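You operate a simulated robot arm through the tools that you are given. There is no shell and no other tool. Be economical: measure what you need, move in short steps, check, and stop when the job is done.

You run a simulated robot arm. Do the job below in one go: nothing can be reset, and whatever is moved stays where it is left.

TASK
Tint the mixing cup to the clay card and stir it even.
Fine: under the spout, pump as the card says, then out on to the table; stirrer back in its tub. Set down upright: mixing cup.

The check looks at the end state, three seconds after you hand in, the way a careful person would. Anything else that was tipped, shoved, dropped, spilled or broken makes it a failure.

THE ROBOT
A 7-joint arm with a two-finger parallel gripper, fixed in place. Base frame: the origin is at the foot of the arm, x ahead of it, y to its left, z up; the work surface is at about z = 0. Lengths are in m, angles in rad, forces in N, time in s.
With the tool pointing down near the work surface it reaches from about 0.24 to 0.62 m from the base axis. Its first joint turns from -1.152 to 1.152 rad. Payload 2.6 kg.
Tool frame: the origin (TCP) lies between the finger pads and is the grasp point; the fingertips stand 0.03 m ahead of it; z points along the fingers, y is the line along which they close. The gripper opens to 0.094 m. The fingers are 0.028 m wide and 0.01 m thick; the gripper's body (0.05 by 0.096 m) begins 0.055 m behind the TCP.
Orientation is that of the tool frame in the base frame, as a unit quaternion [w, x, y, z]. With the fingers straight down and closing along the base's y, the tool's x points along the base's -x, its y along +y and its z along -z.

THE INTERFACE
- The arm moves only by the tool send_rows. Its argument "plan" is a list of rows, each a list of 3 entries, a list of its own where there are three numbers: the shift along the tool's x, y, z in m, then the turn, a rotation vector about the tool's x, y, z in rad, then the opening, from 0 (shut) to 1 (fully open). In form: [[[x, y, z], [ax, ay, az], fingers], ...]. A call has 1 to 8 rows; each row shifts and turns the commanded pose from where the row before left it, along the tool's axes as they then stand. Each row takes 0.2 s and may step no farther than 0.05 m and 0.15 rad from the row before; otherwise, or with a gripper value out of range, the whole call is refused. Where a pose cannot be reached the arm comes as near as it can. A force on the tool above 40 N (or 10 N above the force at the start of the call, whichever is more), or a blocked arm, ends the call early, and 0.2 s more pass. The fingers move at their own pace (about 0.072 m/s each) and stop on an object; they squeeze with about 37 N. The grip force told is the motor's: it shows also when the fingers shut on nothing. Time passes only in rows, and 0.2 s behind the last, so rows that do not move let the fingers close. The reply holds the time, the measured pose of the TCP, the force on the tool along the base axes, the opening and the grip force, in the units named above and with some noise, with the torque about the TCP (base axes, N m) and any sound that the robot's microphone picked up.
- Cameras (640 x 400 px; columns grow to the right, rows downward): "scene" is fixed at [0.0105, 0.4164, 0.5715]; the picture's right is [-0.94, -0.35, 0.00], its down [-0.21, 0.57, -0.79] and it looks along [0.28, -0.74, -0.61] (base axes); focal length 214 px, centre (320, 200). "wrist" rides on the gripper at [0.076, 0.014, -0.103] in the tool frame; the picture's right is [-0.18, 0.98, 0.00], its down [-0.75, -0.14, -0.64] and it looks along [-0.63, -0.12, 0.77] (tool axes); focal length 243 px, centre (320, 200). There is no depth. A picture from a camera that has moved, and an enlarged one, comes with that camera's place and axes in the base frame and with its lens. The place of the scene camera against the robot may be out by one fixed shift of up to 0.018 m in any direction.
- camera(camera): a new picture of that camera. The clock stands still meanwhile.
- inspect(camera, box): a new picture of the part [left, top, right, bottom] of that camera's present view, enlarged. The clock stands still meanwhile.
- job_done(): hands the job in; it is judged then, once.

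Go step by step. Nothing tells you positions but the pictures and the camera data: compare them with the known pose of the tool, close in by small moves and look again before you grip or let go. The budget is 120 turns and 68 pictures, counting those below and the enlarged ones. Unless the task says otherwise, let go and move clear before handing in, and close with one line.

The tools are called after "Request:" as name(argument=value, ...) on one line, values as JSON. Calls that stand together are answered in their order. send_rows: Moves the arm, as the interface text tells. Its arguments: {"type":"object","properties":{"plan":{"type":"array","items":{"type":"array"}}},"required":["plan"]} The other tools are called the same way: camera (camera) takes a picture; inspect (camera, box) takes an enlarged picture of a part of a camera's view; job_done () hands the job in.

At the start:

```text
t: 0.0
position: [0.271, 0.1181, 0.4673]
tool_rot: [0.0, 0.001, 1.0, -0.001]
force: [-0.6, -0.6, 0.3]
wrist_torque: [0.02, -0.03, 0.0]
opening: 0.0941
finger_force: 0.1
```

scene: 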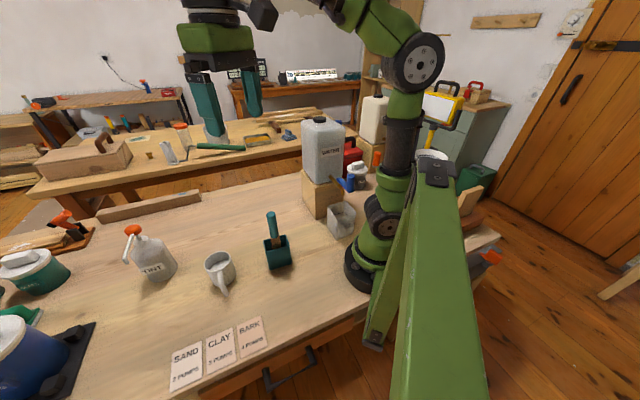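
wrist: 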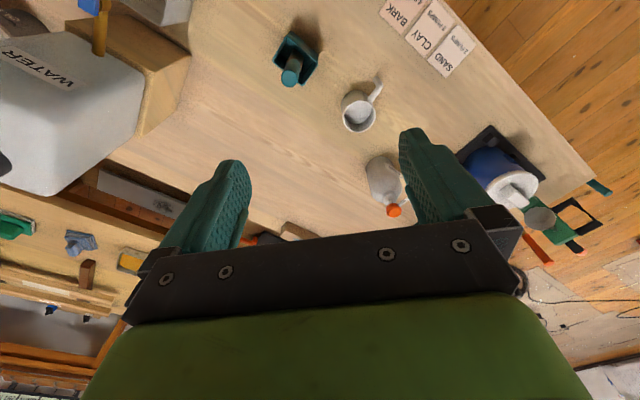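

I see a mixing cup with a handle, a tint pump bottle, a stirrer in a green tub, three cards, and a water can. I'll zoom in on the cards and the objects first.

Request:
inspect(camera="scene", box=[160, 310, 280, 395])

Request:
inspect(camera="scene", box=[100, 190, 310, 310])

Request:
inspect(camera="wrist", box=[260, 10, 440, 230])

```text
4.71 times, centred on (220, 352) of scene
camera zoom: at [0.0105, 0.4164, 0.5715], right [-0.94, -0.35, 0.0], down [-0.21, 0.57, -0.79], along [0.28, -0.74, -0.61], focal length 1009 px, centre (791, -518)
```

zoom: 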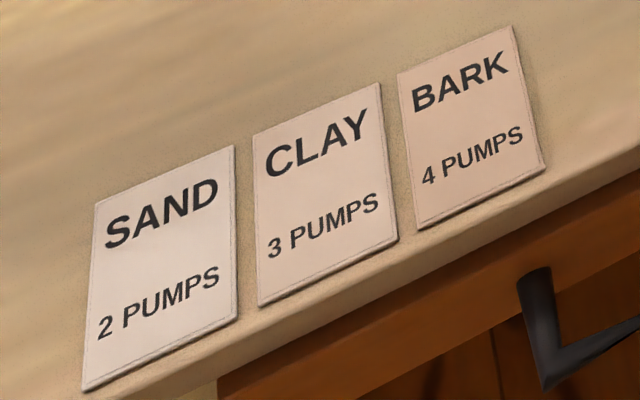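

```text
3.05 times, centred on (205, 250) of scene
camera zoom: at [0.0105, 0.4164, 0.5715], right [-0.94, -0.35, 0.0], down [-0.21, 0.57, -0.79], along [0.28, -0.74, -0.61], focal length 654 px, centre (670, 48)
```

zoom: 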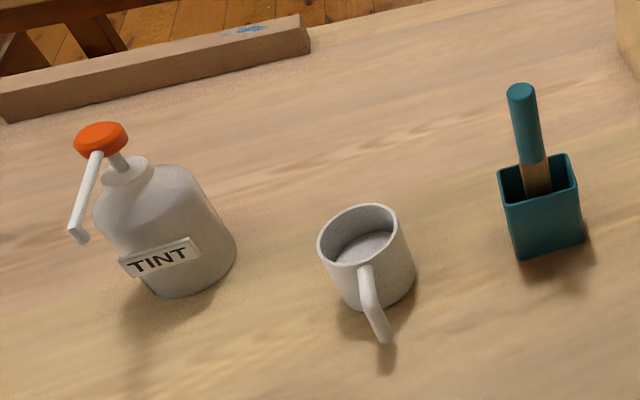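

```text
1.82 times, centred on (350, 120) of wrist
camera zoom: at [0.1947, 0.1339, 0.5692], right [0.18, 0.98, 0.0], down [0.75, -0.14, 0.64], along [0.63, -0.12, -0.77], focal length 441 px, centre (266, 346)
```

zoom: 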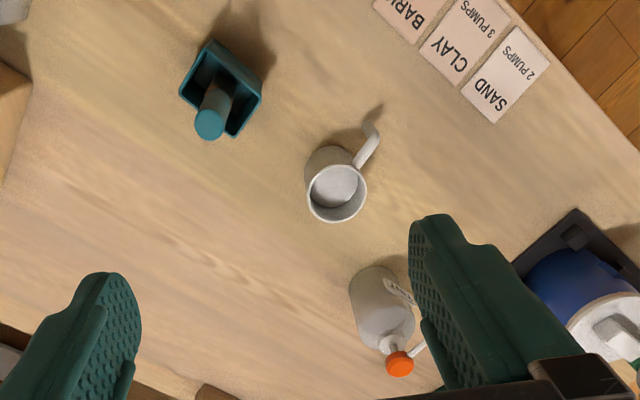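

The clay card says 3 pumps. I'll move to a better viewpoint to place the bottle, spout and cup accurately.

Request:
send_rows(plan=[[[-0.0075, 0.033, 0.029], [0, 0, 0], 1], [[-0.0075, 0.033, 0.029], [0, 0, 0], 1], [[-0.0075, 0.033, 0.029], [0, 0, 0], 1], [[-0.0075, 0.033, 0.029], [0, 0, 0], 1]])

Request:
camera(camera="wrist")

```text
t: 1.0
position: [0.2999, 0.2522, 0.3502]
tool_rot: [0.001, 0.0, 1.0, 0.0]
force: [0.7, 0.2, 0.1]
wrist_torque: [0.0, 0.01, 0.0]
opening: 0.0941
finger_force: 0.1
```

```text
62 pictures are left
camera wrist: at [0.2246, 0.2681, 0.4526], right [0.18, 0.98, 0.0], down [0.75, -0.14, 0.64], along [0.63, -0.12, -0.77], focal length 243 px, centre (320, 200)
```

wrist: 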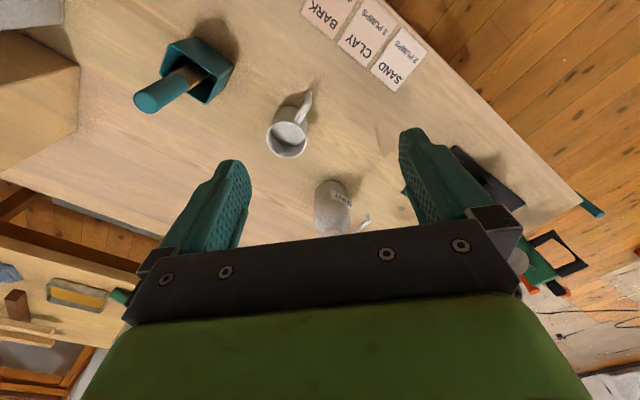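

The gripper hides the pump head, so I'll tilt the tool outward to see it.

Request:
send_rows(plan=[[[0, 0, 0], [0, -0.15, 0], 1], [[0, 0, 0], [0, -0.15, 0], 1], [[0, 0, 0], [0, -0.15, 0], 1], [[0, 0, 0], [0, -0.15, 0], 1]])

Request:
camera(camera="wrist")

```text
t: 2.0
position: [0.3002, 0.2504, 0.3504]
tool_rot: [0.297, -0.001, 0.955, 0.0]
force: [-0.3, 0.8, 0.0]
wrist_torque: [0.01, 0.01, 0.01]
opening: 0.0938
finger_force: 0.1
```

```text
61 pictures are left
camera wrist: at [0.1799, 0.2659, 0.3919], right [0.15, 0.98, 0.1], down [0.26, -0.14, 0.96], along [0.95, -0.12, -0.27], focal length 243 px, centre (320, 200)
```

wrist: 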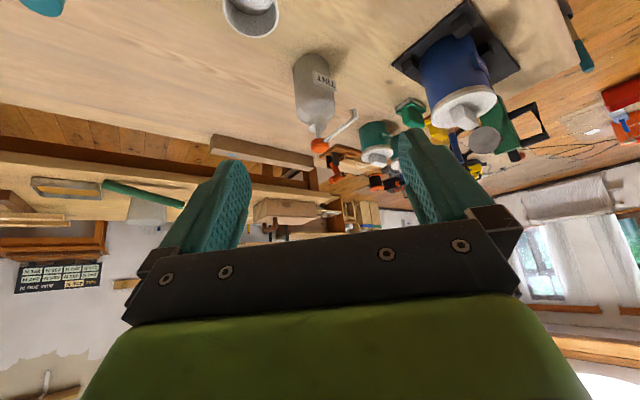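

Request:
inspect(camera="wrist", box=[210, 0, 410, 170])

Request:
inspect(camera="scene", box=[110, 210, 190, 290])

```text
2.35 times, centred on (310, 85) of wrist
camera zoom: at [0.1799, 0.2659, 0.3919], right [0.15, 0.98, 0.1], down [0.26, -0.14, 0.96], along [0.95, -0.12, -0.27], focal length 571 px, centre (344, 471)
```

zoom: 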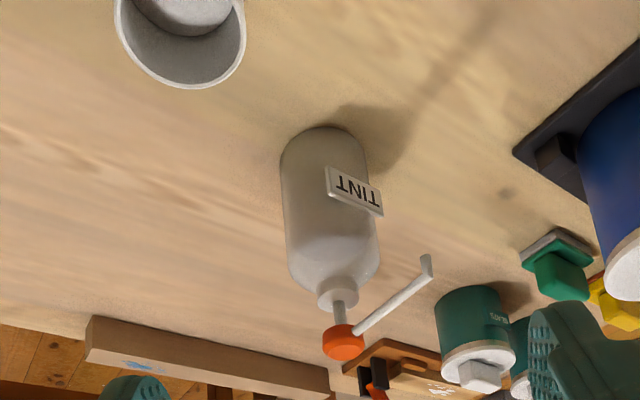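

```text
5.00 times, centred on (150, 250) of scene
camera zoom: at [0.0105, 0.4164, 0.5715], right [-0.94, -0.35, 0.0], down [-0.21, 0.57, -0.79], along [0.28, -0.74, -0.61], focal length 1072 px, centre (1170, -50)
```

zoom: 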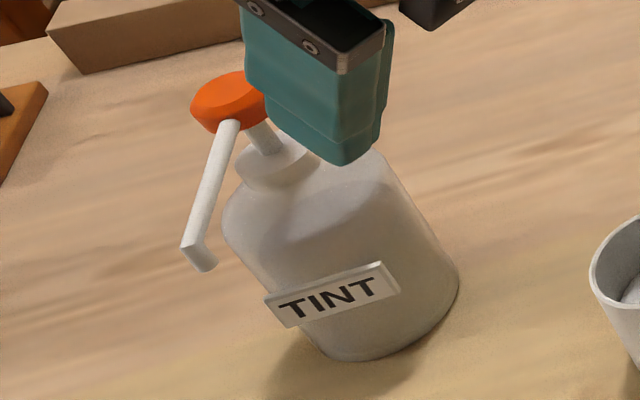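

The spout tip works out at about (0.508, 0.294, 0.16) and the pump head at about (0.58, 0.227, 0.18). Next I'll level the tool, yaw it 45° toward the handle direction, and look at the cup handle close up.

Request:
send_rows(plan=[[[0, 0, 0], [0, 0.15, 0], 1], [[0, 0, 0], [0, 0.15, 0], 1], [[0, 0, 0], [0, 0.15, 0], 1], [[0, 0, 0], [0, 0.15, 0], 1], [[0, 0, 0.03], [0, 0, 0.15], 1], [[0, 0, 0.03], [0, 0, 0.15], 1], [[0, 0, 0.03], [0, 0, 0.15], 1], [[0, 0, 0.03], [0, 0, 0.15], 1]])

Request:
send_rows(plan=[[[0, 0, 0.01], [0, 0, 0.1], 1], [[0, 0, 0.01], [0, 0, 0.085], 1], [[-0.025, 0.007, 0.005], [0, 0, 0], 1], [[-0.025, 0.007, 0.005], [0, 0, 0], 1]])

Request:
camera(camera="wrist")

```text
t: 3.8
position: [0.2998, 0.2518, 0.2313]
tool_rot: [0.0, 0.295, 0.955, 0.0]
force: [0.3, 0.1, 0.4]
wrist_torque: [0.02, 0.0, 0.04]
opening: 0.094
finger_force: 0.0
```

```text
t: 4.8
position: [0.346, 0.2263, 0.2001]
tool_rot: [0.0, 0.381, 0.924, 0.001]
force: [-0.1, -0.5, -0.1]
wrist_torque: [0.03, -0.02, 0.01]
opening: 0.0939
finger_force: 0.1
```

```text
58 pictures are left
camera wrist: at [0.3027, 0.2915, 0.3024], right [0.82, 0.57, 0.0], down [0.43, -0.63, 0.64], along [0.36, -0.53, -0.77], focal length 243 px, centre (320, 200)
```

wrist: 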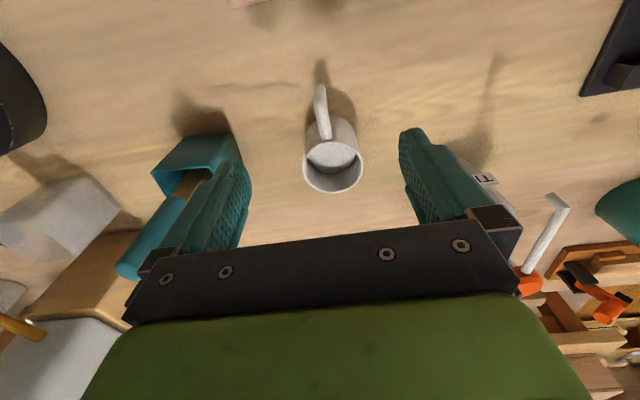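

Request:
inspect(camera="wrist", box=[270, 60, 400, 210])

Request:
inspect(camera="scene", box=[180, 230, 280, 310])

```text
2.67 times, centred on (335, 135) of wrist
camera zoom: at [0.3027, 0.2915, 0.3024], right [0.82, 0.57, 0.0], down [0.43, -0.63, 0.64], along [0.36, -0.53, -0.77], focal length 647 px, centre (280, 373)
```

zoom: 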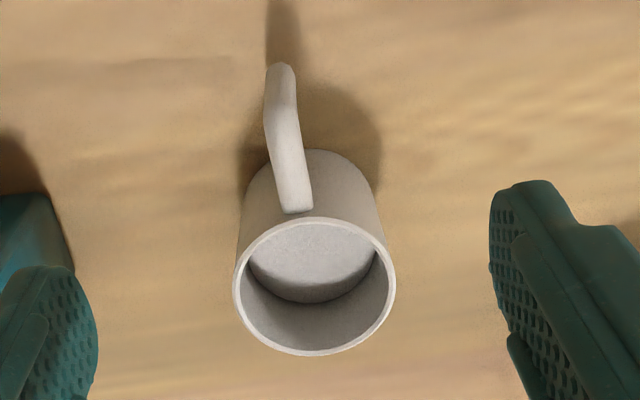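

```text
5.00 times, centred on (230, 270) of scene
camera zoom: at [0.0104, 0.4164, 0.5715], right [-0.94, -0.35, 0.0], down [-0.21, 0.57, -0.79], along [0.28, -0.74, -0.61], focal length 1072 px, centre (770, -150)
```

zoom: 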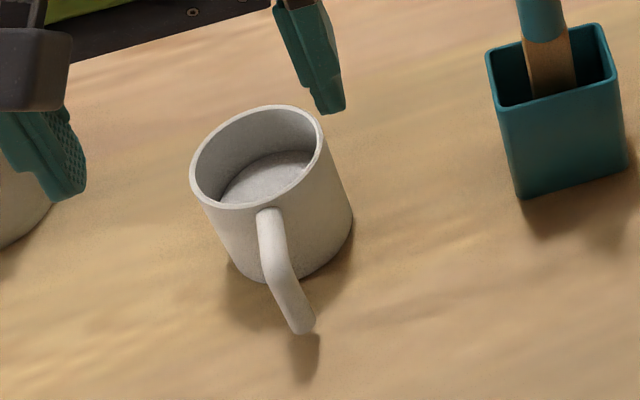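

The handle is a D-loop with a vertical bar about 0.058 m from the cup axis, almost straight below the TCP. I'll come down above it and look again.

Request:
send_rows(plan=[[[-0.005, 0, 0.03], [0, 0, 0], 0.6], [[0, 0, 0.03], [0, 0, 0], 0.6], [[0, 0, 0.03], [0, 0, 0], 0.6]])

Request:
camera(camera="wrist")

Request:
inspect(camera="scene", box=[170, 220, 310, 320])

```text
t: 5.6
position: [0.3502, 0.224, 0.1093]
tool_rot: [0.0, 0.382, 0.924, 0.0]
force: [0.5, -0.3, 0.3]
wrist_torque: [0.03, -0.01, -0.06]
opening: 0.0563
finger_force: 0.1
```

```text
55 pictures are left
camera wrist: at [0.3065, 0.2878, 0.2118], right [0.82, 0.57, 0.0], down [0.43, -0.63, 0.64], along [0.36, -0.53, -0.77], focal length 243 px, centre (320, 200)
```

wrist: 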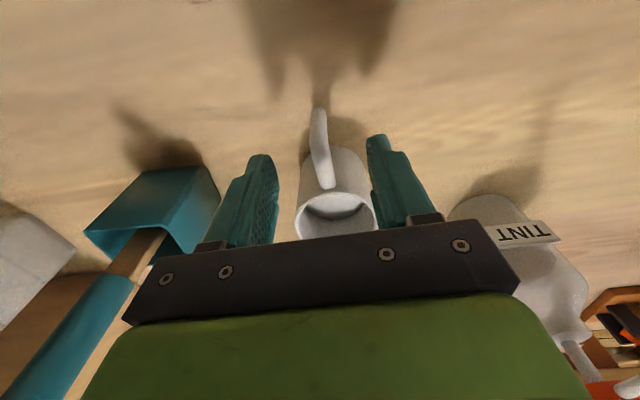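

```text
4.00 times, centred on (240, 270) of scene
camera zoom: at [0.0105, 0.4164, 0.5715], right [-0.94, -0.35, 0.0], down [-0.21, 0.57, -0.79], along [0.28, -0.74, -0.61], focal length 858 px, centre (640, -80)
```

zoom: 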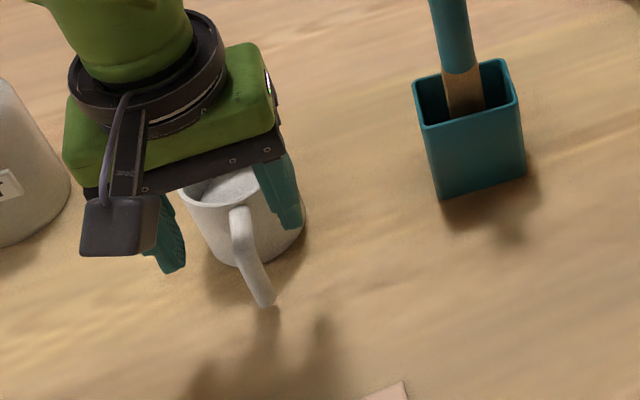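

Request:
send_rows(plan=[[[0.003, 0, 0.022], [0, 0, 0], 0.6], [[0, 0, 0.022], [0, 0, 0], 0.6], [[0, 0, 0.022], [0, 0, 0], 0.6]])

Request:
inspect(camera="scene", box=[170, 220, 310, 320])

Request:
inspect(camera="wrist", box=[220, 60, 420, 260])

```text
t: 6.4
position: [0.3482, 0.2236, 0.0436]
tool_rot: [0.001, 0.382, 0.924, 0.0]
force: [-0.2, 0.5, -1.0]
wrist_torque: [0.01, -0.01, -0.02]
opening: 0.0567
finger_force: 0.1
```

```text
4.00 times, centred on (240, 270) of scene
camera zoom: at [0.0105, 0.4164, 0.5715], right [-0.94, -0.35, 0.0], down [-0.21, 0.57, -0.79], along [0.28, -0.74, -0.61], focal length 858 px, centre (640, -80)
```

zoom: 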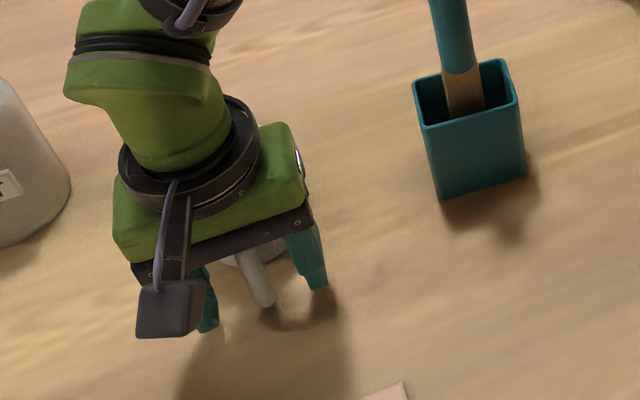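

```text
2.00 times, centred on (320, 160) of wrist
camera zoom: at [0.3043, 0.2895, 0.1461], right [0.82, 0.57, 0.0], down [0.43, -0.63, 0.64], along [0.36, -0.53, -0.77], focal length 485 px, centre (320, 280)
```

zoom: 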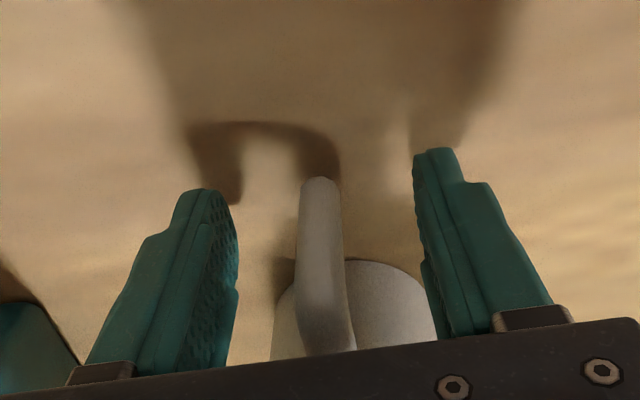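

The bar is between the fingers. I'll nudge outward 3 mm, close, and check the grip.

Request:
send_rows(plan=[[[0.003, 0, 0], [0, 0, 0], 0.6], [[0, 0, 0], [0, 0, 0], 0.1], [[0, 0, 0], [0, 0, 0], 0], [[0, 0, 0], [0, 0, 0], 0], [[0, 0, 0], [0, 0, 0], 0]])

Request:
send_rows(plan=[[[0, 0, -0.01], [0, 0, 0], 0], [[0, 0, -0.01], [0, 0, 0], 0]])

Request:
camera(camera="scene")

Request:
camera(camera="wrist")

```text
t: 7.6
position: [0.346, 0.2264, 0.0446]
tool_rot: [0.0, 0.382, 0.924, 0.0]
force: [-1.2, 0.7, 0.0]
wrist_torque: [0.1, 0.09, 0.01]
opening: 0.0168
finger_force: 37.0
```

```text
t: 8.2
position: [0.3457, 0.2263, 0.0642]
tool_rot: [0.0, 0.382, 0.924, 0.0]
force: [0.0, 0.5, -1.1]
wrist_torque: [0.06, 0.1, -0.03]
opening: 0.0163
finger_force: 36.5
```

```text
51 pictures are left
```

scene: 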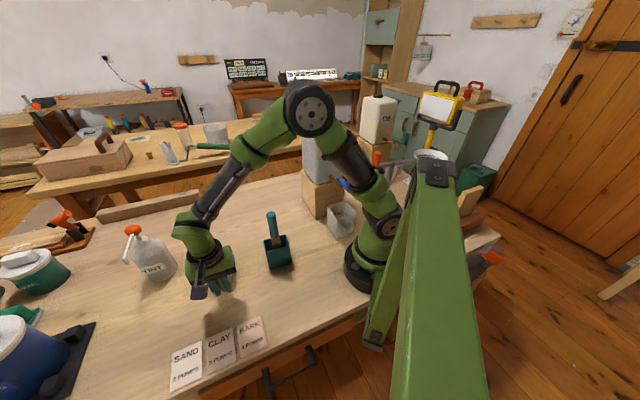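

```text
50 pictures are left
camera wrist: at [0.302, 0.2911, 0.1668], right [0.82, 0.57, 0.0], down [0.43, -0.63, 0.64], along [0.36, -0.53, -0.77], focal length 243 px, centre (320, 200)
```

wrist: 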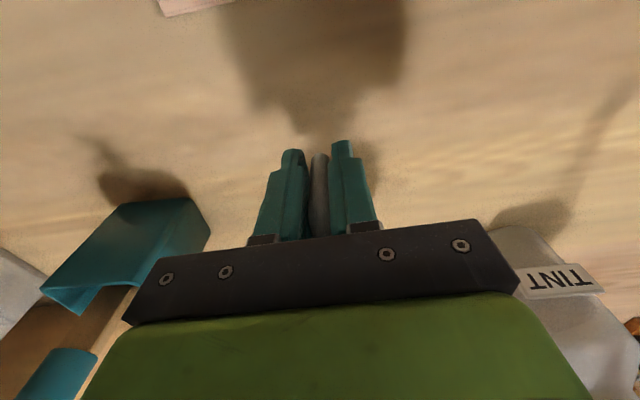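

The cup is held by the handle, and I take its axis to be 0.065 m ahead of the TCP. I'll carry it low toward the spout along tool y.

Request:
send_rows(plan=[[[0, 0.03, 0], [0, 0, 0], 0], [[0, 0.03, 0], [0, 0, 0], 0], [[0, 0.03, 0], [0, 0, 0], 0], [[0, 0.02, 0], [0, 0, 0], 0]])

Request:
inspect(camera="scene", box=[90, 200, 250, 320])

Request:
camera(camera="wrist")

```text
t: 9.2
position: [0.4247, 0.3047, 0.0645]
tool_rot: [0.0, 0.382, 0.924, 0.0]
force: [-0.1, 0.3, -2.3]
wrist_torque: [0.1, 0.06, 0.0]
opening: 0.0163
finger_force: 37.1
```

```text
3.33 times, centred on (170, 260) of scene
camera zoom: at [0.0105, 0.4164, 0.5715], right [-0.94, -0.35, 0.0], down [-0.21, 0.57, -0.79], along [0.28, -0.74, -0.61], focal length 715 px, centre (820, 0)
```

zoom: 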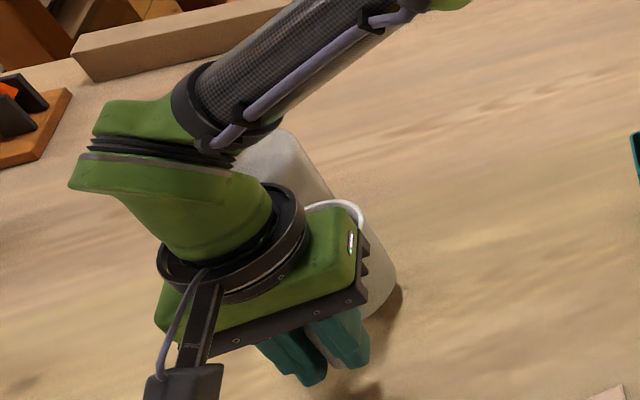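

```text
48 pictures are left
camera wrist: at [0.3801, 0.3695, 0.1662], right [0.82, 0.57, 0.0], down [0.43, -0.63, 0.64], along [0.36, -0.53, -0.77], focal length 243 px, centre (320, 200)
```

wrist: 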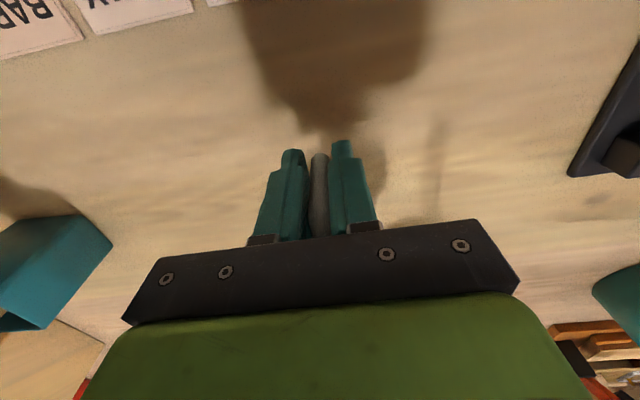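

Clearance looks fine: flange radius is about 0.04 m against a 0.065 m offset to the spout. I'll cover the rest in small steps, watching the force.

Request:
send_rows(plan=[[[0, 0.018, 0], [0, 0, 0], 0], [[0, 0.017, 0], [0, 0, 0], 0], [[-0.0016, 0.014, 0], [0, 0, 0], 0]])

Request:
inspect(camera="scene", box=[70, 200, 230, 320])

Request:
camera(camera="wrist")

```text
t: 10.0
position: [0.4595, 0.3376, 0.0637]
tool_rot: [0.001, 0.381, 0.925, 0.0]
force: [-0.4, 0.7, -2.1]
wrist_torque: [0.09, 0.12, -0.02]
opening: 0.0165
finger_force: 37.3
```

```text
3.33 times, centred on (150, 260) of scene
camera zoom: at [0.0105, 0.4164, 0.5715], right [-0.94, -0.35, 0.0], down [-0.21, 0.57, -0.79], along [0.28, -0.74, -0.61], focal length 715 px, centre (887, 0)
```

zoom: 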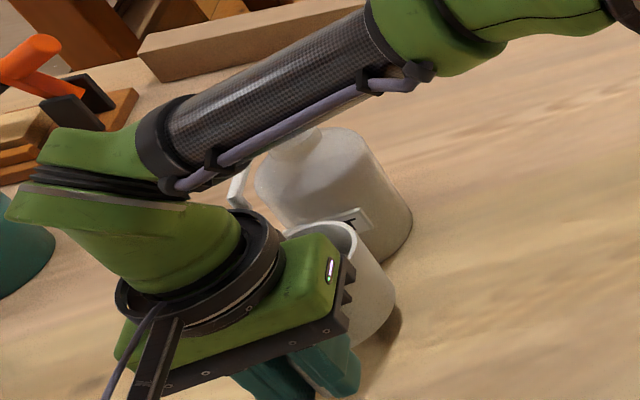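

```text
46 pictures are left
camera wrist: at [0.4153, 0.4033, 0.166], right [0.82, 0.57, 0.0], down [0.43, -0.63, 0.64], along [0.36, -0.53, -0.77], focal length 243 px, centre (320, 200)
```

wrist: 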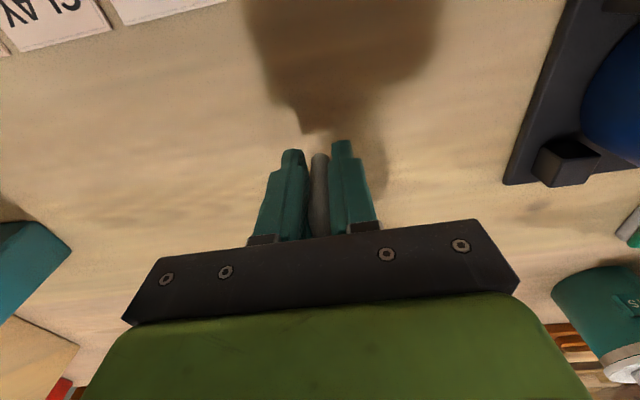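

Request:
send_rows(plan=[[[0, 0, 0.008], [0, 0, 0], 0], [[0, 0, 0.007], [0, 0, 0], 0], [[0, 0, 0.004], [0, 0, 0], 0]])

Request:
send_rows(plan=[[[0, 0, 0.0005], [0, 0, 0], 0.4], [[0, 0, 0], [0, 0, 0], 0.5], [[0, 0, 0], [0, 0, 0], 0.5]])

Request:
camera(camera="wrist")

```text
t: 10.8
position: [0.4573, 0.3379, 0.0453]
tool_rot: [0.001, 0.382, 0.924, 0.0]
force: [-0.4, 0.4, -2.3]
wrist_torque: [0.09, 0.06, -0.02]
opening: 0.0162
finger_force: 36.8
```

```text
t: 11.6
position: [0.4589, 0.3364, 0.0446]
tool_rot: [0.0, 0.382, 0.924, 0.0]
force: [0.2, -0.2, 0.0]
wrist_torque: [-0.01, 0.02, -0.01]
opening: 0.0469
finger_force: 0.0
```

```text
45 pictures are left
camera wrist: at [0.4151, 0.4022, 0.1472], right [0.82, 0.57, 0.0], down [0.43, -0.63, 0.64], along [0.36, -0.53, -0.77], focal length 243 px, centre (320, 200)
```

wrist: 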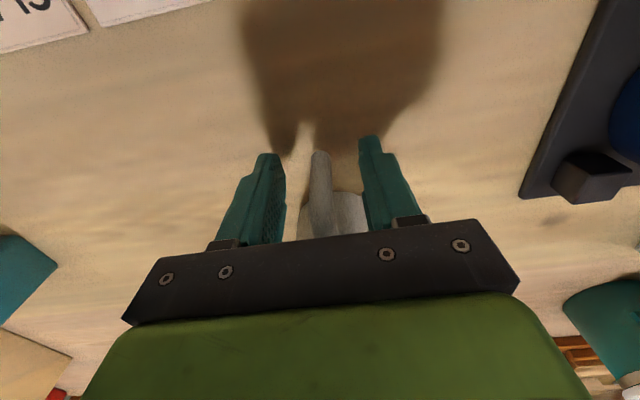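

Released and standing upright. I'll slide out radially, then rise and inspect the cup relative to the spout.

Request:
send_rows(plan=[[[0.02, 0, 0], [0, 0, 0], 0.5], [[0.02, 0, 0], [0, 0, 0], 0.5], [[0.01, 0, -0.04], [0, 0, 0], 0.5], [[0.0, 0, -0.05], [0, 0, 0], 0.5], [[0.0, -0.02, -0.045], [0, 0, 0], 0.5], [[0.0, -0.04, -0.02], [0, 0, 0], 0.5], [[0.0, -0.04, -0.02], [0, 0, 0], 0.5], [[0.0, -0.04, -0.02], [0, 0, 0], 0.5]])

Request:
inspect(camera="scene", box=[90, 200, 250, 320])

Request:
camera(camera="wrist")

```text
t: 13.4
position: [0.3227, 0.2755, 0.2386]
tool_rot: [0.0, 0.382, 0.924, 0.0]
force: [0.3, -0.3, 0.3]
wrist_torque: [0.02, -0.03, 0.01]
opening: 0.0471
finger_force: 0.0
```

```text
3.33 times, centred on (170, 260) of scene
camera zoom: at [0.0105, 0.4164, 0.5715], right [-0.94, -0.35, 0.0], down [-0.21, 0.57, -0.79], along [0.28, -0.74, -0.61], focal length 715 px, centre (820, 0)
```

zoom: 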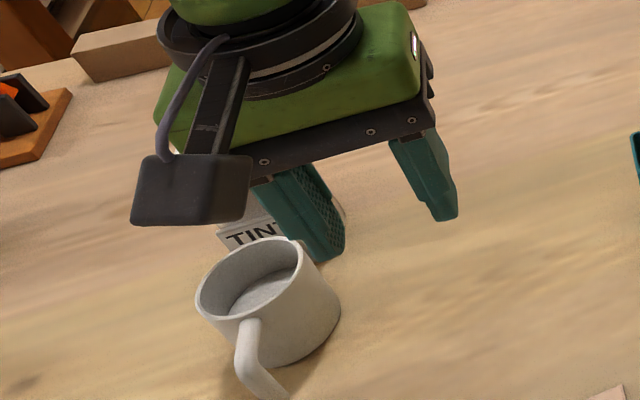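

```text
43 pictures are left
camera wrist: at [0.2786, 0.3401, 0.3424], right [0.82, 0.57, 0.0], down [0.43, -0.63, 0.64], along [0.36, -0.53, -0.77], focal length 243 px, centre (320, 200)
```

wrist: 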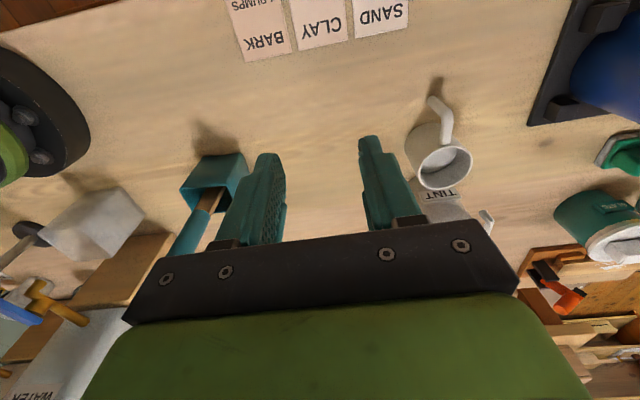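

Request:
send_rows(plan=[[[0, 0, -0.03], [0, 0, -0.15], 0.5], [[0, 0, -0.03], [0, 0, -0.15], 0.5], [[0, 0, -0.03], [0, 0, -0.15], 0.5], [[0, 0, -0.03], [0, 0, -0.15], 0.5], [[0, 0, 0], [0, 0, -0.15], 0.5], [[0, -0.03, 0], [0, 0, -0.035], 0.5], [[0, -0.03, 0], [0, 0, 0], 0.5]])

Request:
send_rows(plan=[[[0, 0, 0], [0, -0.15, 0], 0.5], [[0, 0, 0], [0, -0.15, 0], 0.5], [[0, 0, 0], [0, -0.15, 0], 0.5]])

Request:
inspect(camera="scene", box=[90, 200, 250, 320])

Request:
inspect(camera="wrist", box=[280, 0, 480, 170])

```text
t: 15.0
position: [0.323, 0.2121, 0.3597]
tool_rot: [-0.001, -0.001, 1.0, 0.0]
force: [0.0, 0.2, -0.4]
wrist_torque: [0.0, 0.0, 0.0]
opening: 0.0469
finger_force: 0.1
```

```text
t: 15.8
position: [0.3228, 0.2139, 0.3601]
tool_rot: [0.224, 0.001, 0.975, 0.0]
force: [-0.2, 0.0, -0.5]
wrist_torque: [-0.03, 0.0, 0.01]
opening: 0.047
finger_force: 0.1
```

```text
3.33 times, centred on (170, 260) of scene
camera zoom: at [0.0105, 0.4164, 0.5715], right [-0.94, -0.35, 0.0], down [-0.21, 0.57, -0.79], along [0.28, -0.74, -0.61], focal length 715 px, centre (820, 0)
```

zoom: 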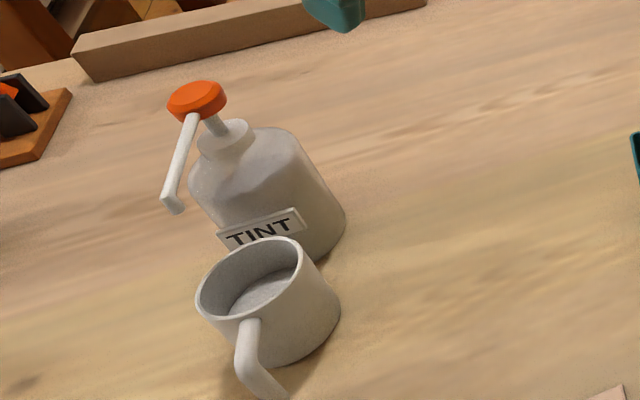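

```text
2.35 times, centred on (380, 85) of wrist
camera zoom: at [0.2099, 0.2287, 0.4189], right [0.16, 0.98, 0.08], down [0.4, -0.14, 0.91], along [0.9, -0.12, -0.41], focal length 571 px, centre (179, 471)
```

zoom: 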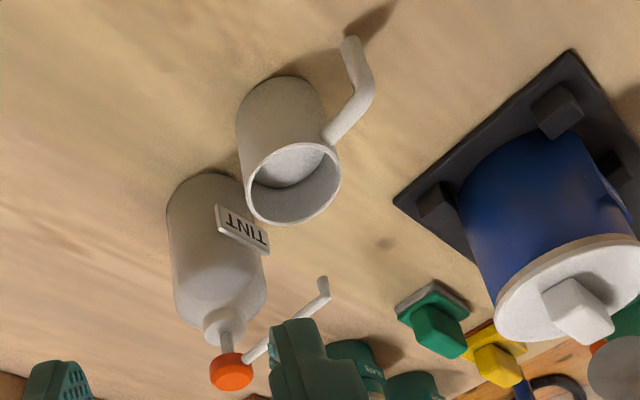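

The cup is centred under the nozzle to within about 7 mm, and the pump head top is at about (0.572, 0.225, 0.184). Next I'll close the fingers and move above the head.

Request:
send_rows(plan=[[[0, 0, 0], [0, 0.15, 0], 0.2], [[0, 0, 0], [0, 0.15, 0], 0], [[0, 0, 0], [0, 0.15, 0], 0], [[-0.04, 0, 0], [0, 0, 0], 0], [[-0.04, 0.003, 0.01], [0, 0, 0], 0], [[-0.04, 0.003, 0.01], [0, 0, 0], 0], [[-0.04, 0.003, 0.01], [0, 0, 0], 0], [[-0.04, 0.002, 0.01], [0, 0, 0], 0]])

Request:
send_rows(plan=[[[-0.025, 0, 0.01], [0, 0, 0], 0], [[-0.024, 0, 0.02], [0, 0, 0], 0], [[0, 0, 0.02], [0, 0, 0], 0]])

Request:
inspect(camera="scene", box=[60, 170, 220, 290])

Request:
camera(camera="wrist")

```text
t: 17.6
position: [0.4973, 0.2234, 0.3178]
tool_rot: [-0.001, -0.001, 1.0, 0.001]
force: [-0.1, 0.2, 0.0]
wrist_torque: [0.04, -0.03, 0.0]
opening: 0.0001
finger_force: 32.9
out of reach, approached as far as the arm can: row 8
```

```text
t: 18.4
position: [0.5133, 0.2228, 0.2824]
tool_rot: [0.0, -0.001, 1.0, 0.0]
force: [-0.2, -0.1, -0.7]
wrist_torque: [-0.01, 0.03, 0.03]
opening: 0.0
finger_force: 33.2
out of reach, approached as far as the arm can: row 1, 2, 3
```

```text
3.33 times, centred on (140, 230) of scene
camera zoom: at [0.0104, 0.4164, 0.5715], right [-0.94, -0.35, 0.0], down [-0.21, 0.57, -0.79], along [0.28, -0.74, -0.61], focal length 715 px, centre (920, 100)
```

zoom: 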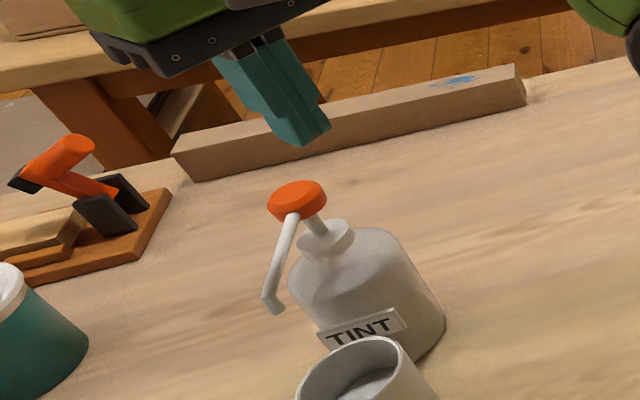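

```text
39 pictures are left
camera wrist: at [0.4384, 0.2378, 0.3849], right [0.18, 0.98, 0.0], down [0.76, -0.14, 0.64], along [0.63, -0.12, -0.77], focal length 243 px, centre (320, 200)
```

wrist: 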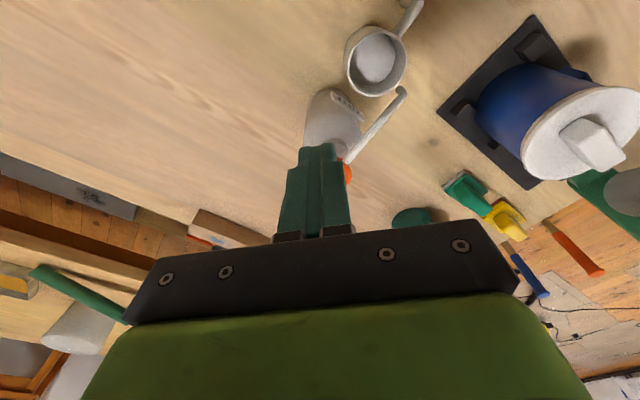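

The vertical tool can't reach that far out at this height. I'll tilt the tool outward and see where the TCP goes, still well above the head.

Request:
send_rows(plan=[[[0, 0, 0], [0, -0.15, 0], 0], [[0, 0, 0], [0, -0.15, 0], 0], [[0, 0, 0], [0, -0.1, 0], 0]])

```text
t: 19.2
position: [0.571, 0.2495, 0.3144]
tool_rot: [0.199, 0.0, 0.98, 0.0]
force: [-0.5, -0.3, -0.3]
wrist_torque: [0.0, -0.02, 0.02]
opening: 0.0001
finger_force: 32.7
out of reach, approached as far as the arm can: row 1, 2, 3
```

Request:
send_rows(plan=[[[0.0276, 0, -0.0117], [0, 0, 0], 0], [[0.0184, 0, -0.0078], [0, 0, 0], 0]])

```text
t: 19.8
position: [0.551, 0.266, 0.334]
tool_rot: [0.198, 0.0, 0.98, 0.0]
force: [-0.1, -0.8, -0.3]
wrist_torque: [0.0, 0.0, 0.03]
opening: 0.0
finger_force: 32.7
out of reach, approached as far as the arm can: row 1, 2
```

Request:
send_rows(plan=[[[0.0393, -0.02, 0.0159], [0, 0, 0], 0], [[0.0393, 0, 0.0159], [0, 0, 0], 0]])

Request:
camera(camera="scene")

```text
t: 20.4
position: [0.5509, 0.2823, 0.3167]
tool_rot: [0.198, -0.001, 0.98, 0.001]
force: [-0.8, -0.9, 0.2]
wrist_torque: [0.03, 0.01, 0.01]
opening: 0.0
finger_force: 32.5
out of reach, approached as far as the arm can: row 1, 2
```

```text
38 pictures are left
```

scene: 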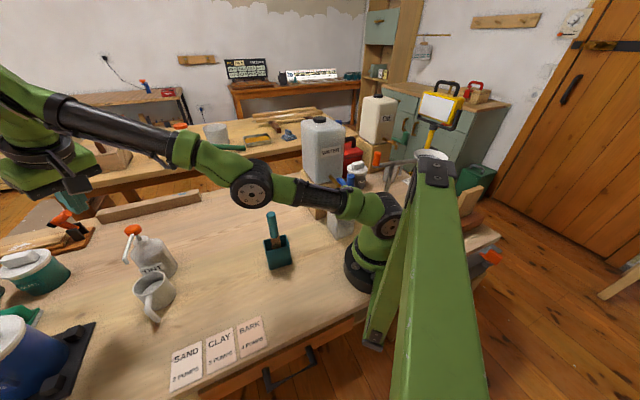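

The arm isn't tracking my commands, so it may be stuck in a bad posture. I'll raise the target and hold with null rows to see whether it converges.

Request:
send_rows(plan=[[[-0.0195, 0, -0.046], [0, 0, 0], 0], [[-0.0195, 0, -0.046], [0, 0, 0], 0]])

Request:
send_rows(plan=[[[0, 0, 0], [0, 0, 0], 0], [[0, 0, 0], [0, 0, 0], 0]])

```text
t: 21.0
position: [0.5296, 0.287, 0.3508]
tool_rot: [0.198, -0.001, 0.98, 0.0]
force: [-0.3, 0.8, -0.9]
wrist_torque: [-0.02, -0.01, 0.02]
opening: 0.0
finger_force: 32.7
out of reach, approached as far as the arm can: row 1, 2
```

```text
t: 21.6
position: [0.53, 0.2865, 0.3512]
tool_rot: [0.198, 0.0, 0.98, 0.0]
force: [-0.1, 0.3, -0.1]
wrist_torque: [-0.01, 0.02, 0.0]
opening: 0.0002
finger_force: 33.3
```

The commanded pose resets to what was reached, and the arm is stretched to near-singular. Tilting further brings the wrist back and should bend the elbow.

Request:
send_rows(plan=[[[0, 0, 0], [0, -0.12, 0], 0], [[0, 0, 0], [0, -0.12, 0], 0], [[0.02, 0, 0], [0, 0, 0], 0]])

```text
t: 22.4
position: [0.554, 0.3139, 0.369]
tool_rot: [0.314, 0.0, 0.949, 0.0]
force: [0.2, 0.2, -0.9]
wrist_torque: [-0.01, -0.02, 0.01]
opening: 0.0001
finger_force: 32.5
out of reach, approached as far as the arm can: row 1, 2, 3
```

Request:
camera(camera="scene")

```text
37 pictures are left
```

scene: 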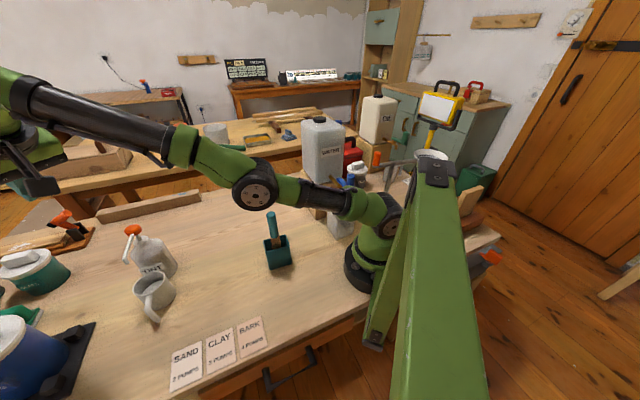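

The elbow has dipped to the wrong side of straight. I'll press outward and down, where there is free space, to pass back through straight to elbow-up, then retract.

Request:
send_rows(plan=[[[0.0, 0.012, 0.045], [0, 0, 0], 0], [[0.0, 0.012, 0.045], [0, 0, 0], 0]])

Request:
camera(camera="scene")

```text
t: 23.0
position: [0.587, 0.3402, 0.286]
tool_rot: [0.316, 0.0, 0.949, 0.0]
force: [0.0, 0.8, 0.8]
wrist_torque: [0.0, 0.0, 0.01]
opening: 0.0
finger_force: 33.0
out of reach, approached as far as the arm can: row 1, 2
```

```text
36 pictures are left
```

scene: 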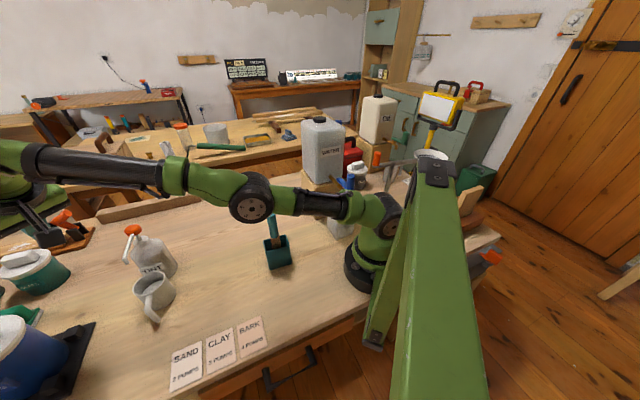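

Request:
send_rows(plan=[[[0.032, -0.02, -0.024], [0, 0, 0], 0], [[0.032, -0.02, -0.024], [0, 0, 0], 0]])

```text
t: 23.6
position: [0.5705, 0.3421, 0.31]
tool_rot: [0.314, 0.0, 0.949, -0.001]
force: [-0.1, 0.8, 0.5]
wrist_torque: [0.0, -0.02, 0.02]
opening: 0.0002
finger_force: 33.1
out of reach, approached as far as the arm can: row 1, 2
```

Request:
send_rows(plan=[[[0.02, 0.005, 0.04], [0, 0, 0], 0], [[0.02, 0.005, 0.04], [0, 0, 0], 0]])

Request:
send_rows(plan=[[[0.02, 0.0, 0.025], [0, 0, 0], 0]])

```text
t: 24.2
position: [0.594, 0.3572, 0.231]
tool_rot: [0.314, 0.001, 0.949, -0.001]
force: [-0.3, -0.1, -0.2]
wrist_torque: [0.03, -0.01, -0.01]
opening: 0.0001
finger_force: 32.7
out of reach, approached as far as the arm can: row 1, 2
```

```text
t: 24.6
position: [0.6014, 0.3633, 0.2008]
tool_rot: [0.314, 0.0, 0.949, 0.0]
force: [0.7, 0.2, 0.1]
wrist_torque: [0.03, -0.01, -0.01]
opening: 0.0002
finger_force: 33.1
out of reach, approached as far as the arm can: row 1
```

Request:
send_rows(plan=[[[0.03, -0.02, -0.022], [0, 0, 0], 0]])

Request:
camera(camera="scene")

Request:
camera(camera="wrist")

```text
t: 25.0
position: [0.5961, 0.3683, 0.2068]
tool_rot: [0.314, 0.0, 0.949, -0.001]
force: [0.4, 0.2, 0.2]
wrist_torque: [0.02, 0.03, 0.0]
opening: 0.0
finger_force: 32.6
out of reach, approached as far as the arm can: row 1
```

```text
35 pictures are left
```

scene: 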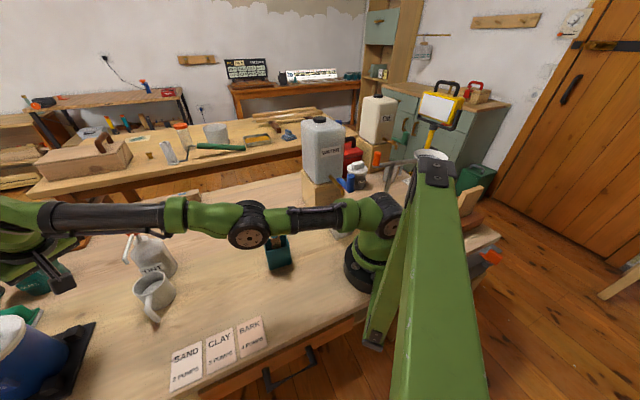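

```text
34 pictures are left
camera wrist: at [0.474, 0.3832, 0.2433], right [0.15, 0.98, 0.11], down [0.22, -0.14, 0.96], along [0.96, -0.12, -0.24], focal length 243 px, centre (320, 200)
```

wrist: 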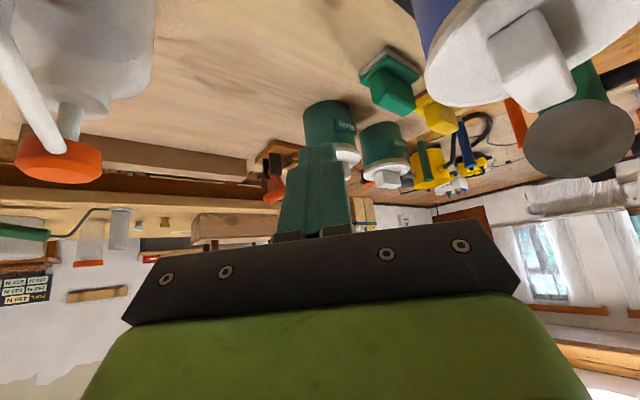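

The elbow is held about 20° on the wrong side, presumably at its limit. I'll raise the arm into free space, stretch fully out, swing down across straight, then retract.

Request:
send_rows(plan=[[[-0.0298, 0, -0.04], [0, 0, 0], 0], [[-0.0298, 0, -0.04], [0, 0, 0], 0], [[-0.0298, 0, -0.04], [0, 0, 0], 0]])

Request:
send_rows(plan=[[[-0.043, 0.022, 0.005], [0, 0, 0], 0], [[-0.043, 0.022, 0.005], [0, 0, 0], 0], [[-0.043, 0.022, 0.005], [0, 0, 0], 0]])

Request:
camera(camera="scene")

```text
t: 25.8
position: [0.552, 0.3576, 0.3265]
tool_rot: [0.314, 0.0, 0.949, 0.0]
force: [0.1, -0.3, -0.1]
wrist_torque: [0.01, -0.01, 0.03]
opening: 0.0
finger_force: 33.5
out of reach, approached as far as the arm can: row 1, 2, 3
```

```text
t: 26.6
position: [0.5519, 0.357, 0.3249]
tool_rot: [0.315, 0.001, 0.949, -0.001]
force: [-0.3, -0.3, -0.3]
wrist_torque: [-0.01, 0.0, 0.01]
opening: 0.0002
finger_force: 32.7
out of reach, approached as far as the arm can: row 1, 2, 3
```

```text
33 pictures are left
```

scene: 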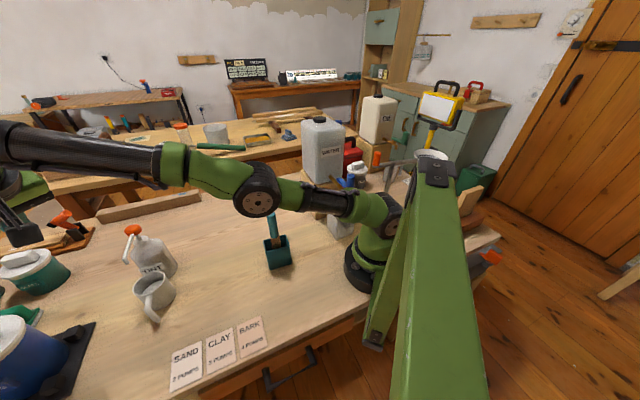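

Outward pushes do nothing, so the arm is exactly straight. I'll test a purely sideways move to learn what works.

Request:
send_rows(plan=[[[0, -0.03, 0], [0, 0, 0], 0]])

Request:
send_rows(plan=[[[0.012, 0, 0.003], [0, 0, 0], 0]])

```text
t: 27.0
position: [0.5516, 0.3283, 0.3256]
tool_rot: [0.315, -0.001, 0.949, 0.002]
force: [-0.1, -0.8, 0.8]
wrist_torque: [0.01, -0.02, 0.01]
opening: 0.0
finger_force: 32.9
```

```text
t: 27.4
position: [0.5436, 0.3279, 0.3181]
tool_rot: [0.315, 0.0, 0.949, 0.0]
force: [0.4, -0.8, -0.6]
wrist_torque: [-0.01, 0.02, -0.02]
opening: 0.0
finger_force: 32.9
```

It tracks again with small steps, so I'll keep retracting gently.

Request:
send_rows(plan=[[[0.015, -0.01, 0.0], [0, 0, 0], 0], [[0.015, -0.01, 0.0], [0, 0, 0], 0], [[0.015, -0.01, 0.0], [0, 0, 0], 0]])

Request:
camera(camera="scene")

```text
t: 28.2
position: [0.5059, 0.2968, 0.2893]
tool_rot: [0.316, 0.001, 0.949, -0.001]
force: [0.4, 0.5, -0.3]
wrist_torque: [0.01, 0.02, 0.02]
opening: 0.0001
finger_force: 32.6
```

```text
32 pictures are left
```

scene: 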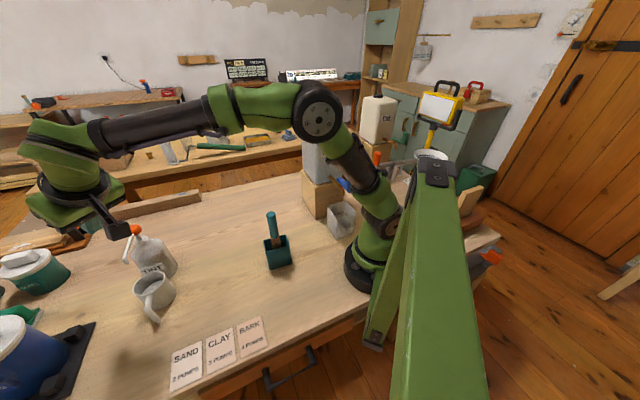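

Elbow-up is restored. I'll now approach the pump head with a 0.4 rad tilt, which keeps the wrist well inside reach.

Request:
send_rows(plan=[[[0, -0.036, 0], [0, 0.12, 0], 0], [[0, -0.035, 0], [0, 0.12, 0], 0], [[-0.0246, 0, 0.0267], [0, 0, 0], 0], [[-0.0246, 0, 0.0267], [0, 0, 0], 0]])

Request:
inspect(camera="scene", box=[70, 190, 210, 290])

Request:
inspect(camera="wrist", box=[220, 60, 420, 240])

```text
t: 29.2
position: [0.5737, 0.2265, 0.2617]
tool_rot: [0.198, -0.001, 0.98, 0.001]
force: [0.1, 0.5, -0.2]
wrist_torque: [0.0, 0.0, 0.0]
opening: 0.0001
finger_force: 33.0
```

```text
4.00 times, centred on (140, 240) of scene
camera zoom: at [0.0104, 0.4164, 0.5715], right [-0.94, -0.35, 0.0], down [-0.21, 0.57, -0.79], along [0.28, -0.74, -0.61], focal length 858 px, centre (1040, 40)
```

zoom: 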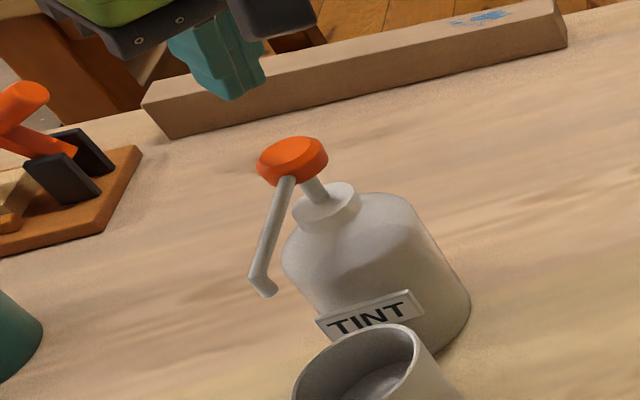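

```text
2.22 times, centred on (320, 150) of wrist
camera zoom: at [0.4635, 0.2407, 0.3254], right [0.17, 0.98, 0.07], down [0.44, -0.14, 0.88], along [0.88, -0.12, -0.46], focal length 539 px, centre (320, 311)
```

zoom: 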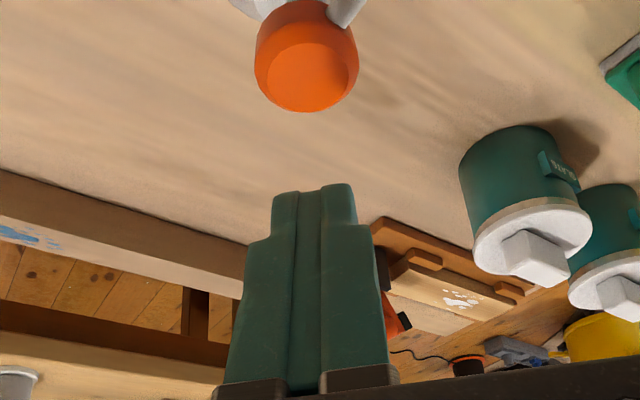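

Aligned within 3 mm. I'll descend to just above the head, then press in small steps.

Request:
send_rows(plan=[[[0.0062, 0, 0.0147], [0, 0, 0], 0], [[0.0062, 0.001, 0.0147], [0, 0, 0], 0]])

Request:
send_rows(plan=[[[0.0023, 0, 0.0055], [0, 0, 0], 0], [[0.0023, 0, 0.0055], [0, 0, 0], 0], [[0.0012, 0, 0.0028], [0, 0, 0], 0]])

Request:
inspect(camera="scene", box=[70, 190, 210, 290])

```text
t: 29.8
position: [0.5734, 0.226, 0.2293]
tool_rot: [0.198, 0.0, 0.98, 0.0]
force: [-0.5, -0.5, -0.4]
wrist_torque: [0.03, 0.02, -0.01]
opening: 0.0
finger_force: 33.8
```

```text
t: 30.6
position: [0.5736, 0.227, 0.2135]
tool_rot: [0.2, 0.0, 0.98, 0.0]
force: [-0.7, 0.3, 0.9]
wrist_torque: [0.04, 0.01, -0.02]
opening: 0.0
finger_force: 32.1
```

```text
4.00 times, centred on (140, 240) of scene
camera zoom: at [0.0104, 0.4164, 0.5715], right [-0.94, -0.35, 0.0], down [-0.21, 0.57, -0.79], along [0.28, -0.74, -0.61], focal length 858 px, centre (1040, 40)
```

zoom: 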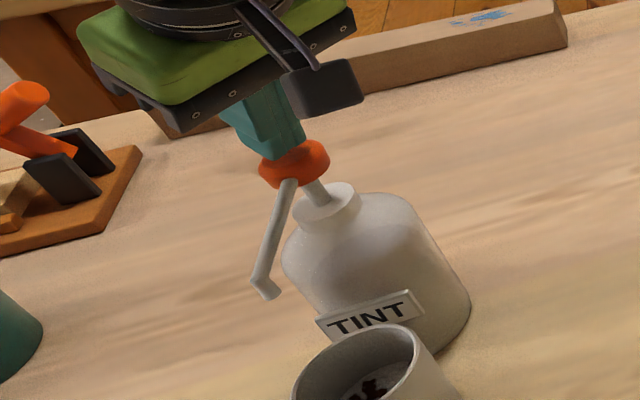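

Request:
inspect(camera="scene", box=[120, 220, 190, 325])

```text
3.81 times, centred on (155, 272) of scene
camera zoom: at [0.0104, 0.4164, 0.5715], right [-0.94, -0.35, 0.0], down [-0.21, 0.57, -0.79], along [0.28, -0.74, -0.61], focal length 817 px, centre (949, -76)
```

zoom: 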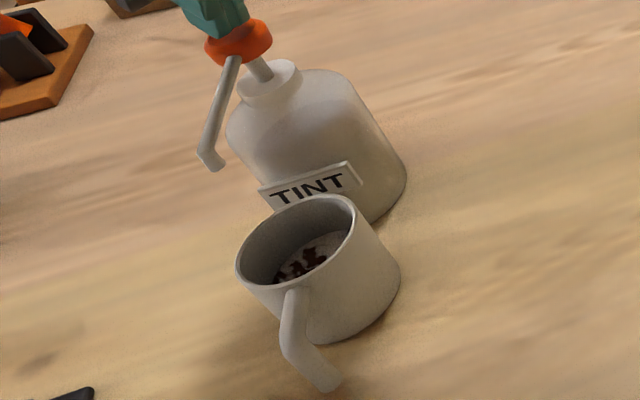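

Streaks of tint are already in the cup. To be sure this is one full stroke, I'll continue the same press to the bottom before releasing.

Request:
send_rows(plan=[[[0.0016, 0, 0.0037], [0, 0, 0], 0], [[0.0016, 0, 0.0037], [0, 0, 0], 0], [[0.0012, 0, 0.0028], [0, 0, 0], 0]])

Request:
inspect(camera="scene", box=[100, 210, 190, 320])

```text
t: 31.4
position: [0.5738, 0.2256, 0.2045]
tool_rot: [0.201, -0.001, 0.98, 0.0]
force: [2.5, 1.5, 7.1]
wrist_torque: [0.02, -0.08, -0.02]
opening: 0.0
finger_force: 32.9
```

```text
3.64 times, centred on (145, 265) of scene
camera zoom: at [0.0104, 0.4164, 0.5715], right [-0.94, -0.35, 0.0], down [-0.21, 0.57, -0.79], along [0.28, -0.74, -0.61], focal length 780 px, centre (956, -36)
```

zoom: 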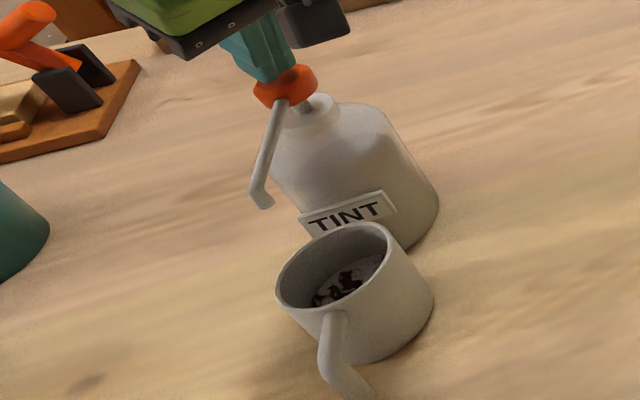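

Request:
send_rows(plan=[[[0.0012, 0, 0.0028], [0, 0, 0], 0]])

```text
t: 31.8
position: [0.5734, 0.2265, 0.2015]
tool_rot: [0.199, 0.0, 0.98, 0.0]
force: [1.9, 0.5, 9.7]
wrist_torque: [0.03, -0.04, 0.09]
opening: 0.0
finger_force: 33.4
```

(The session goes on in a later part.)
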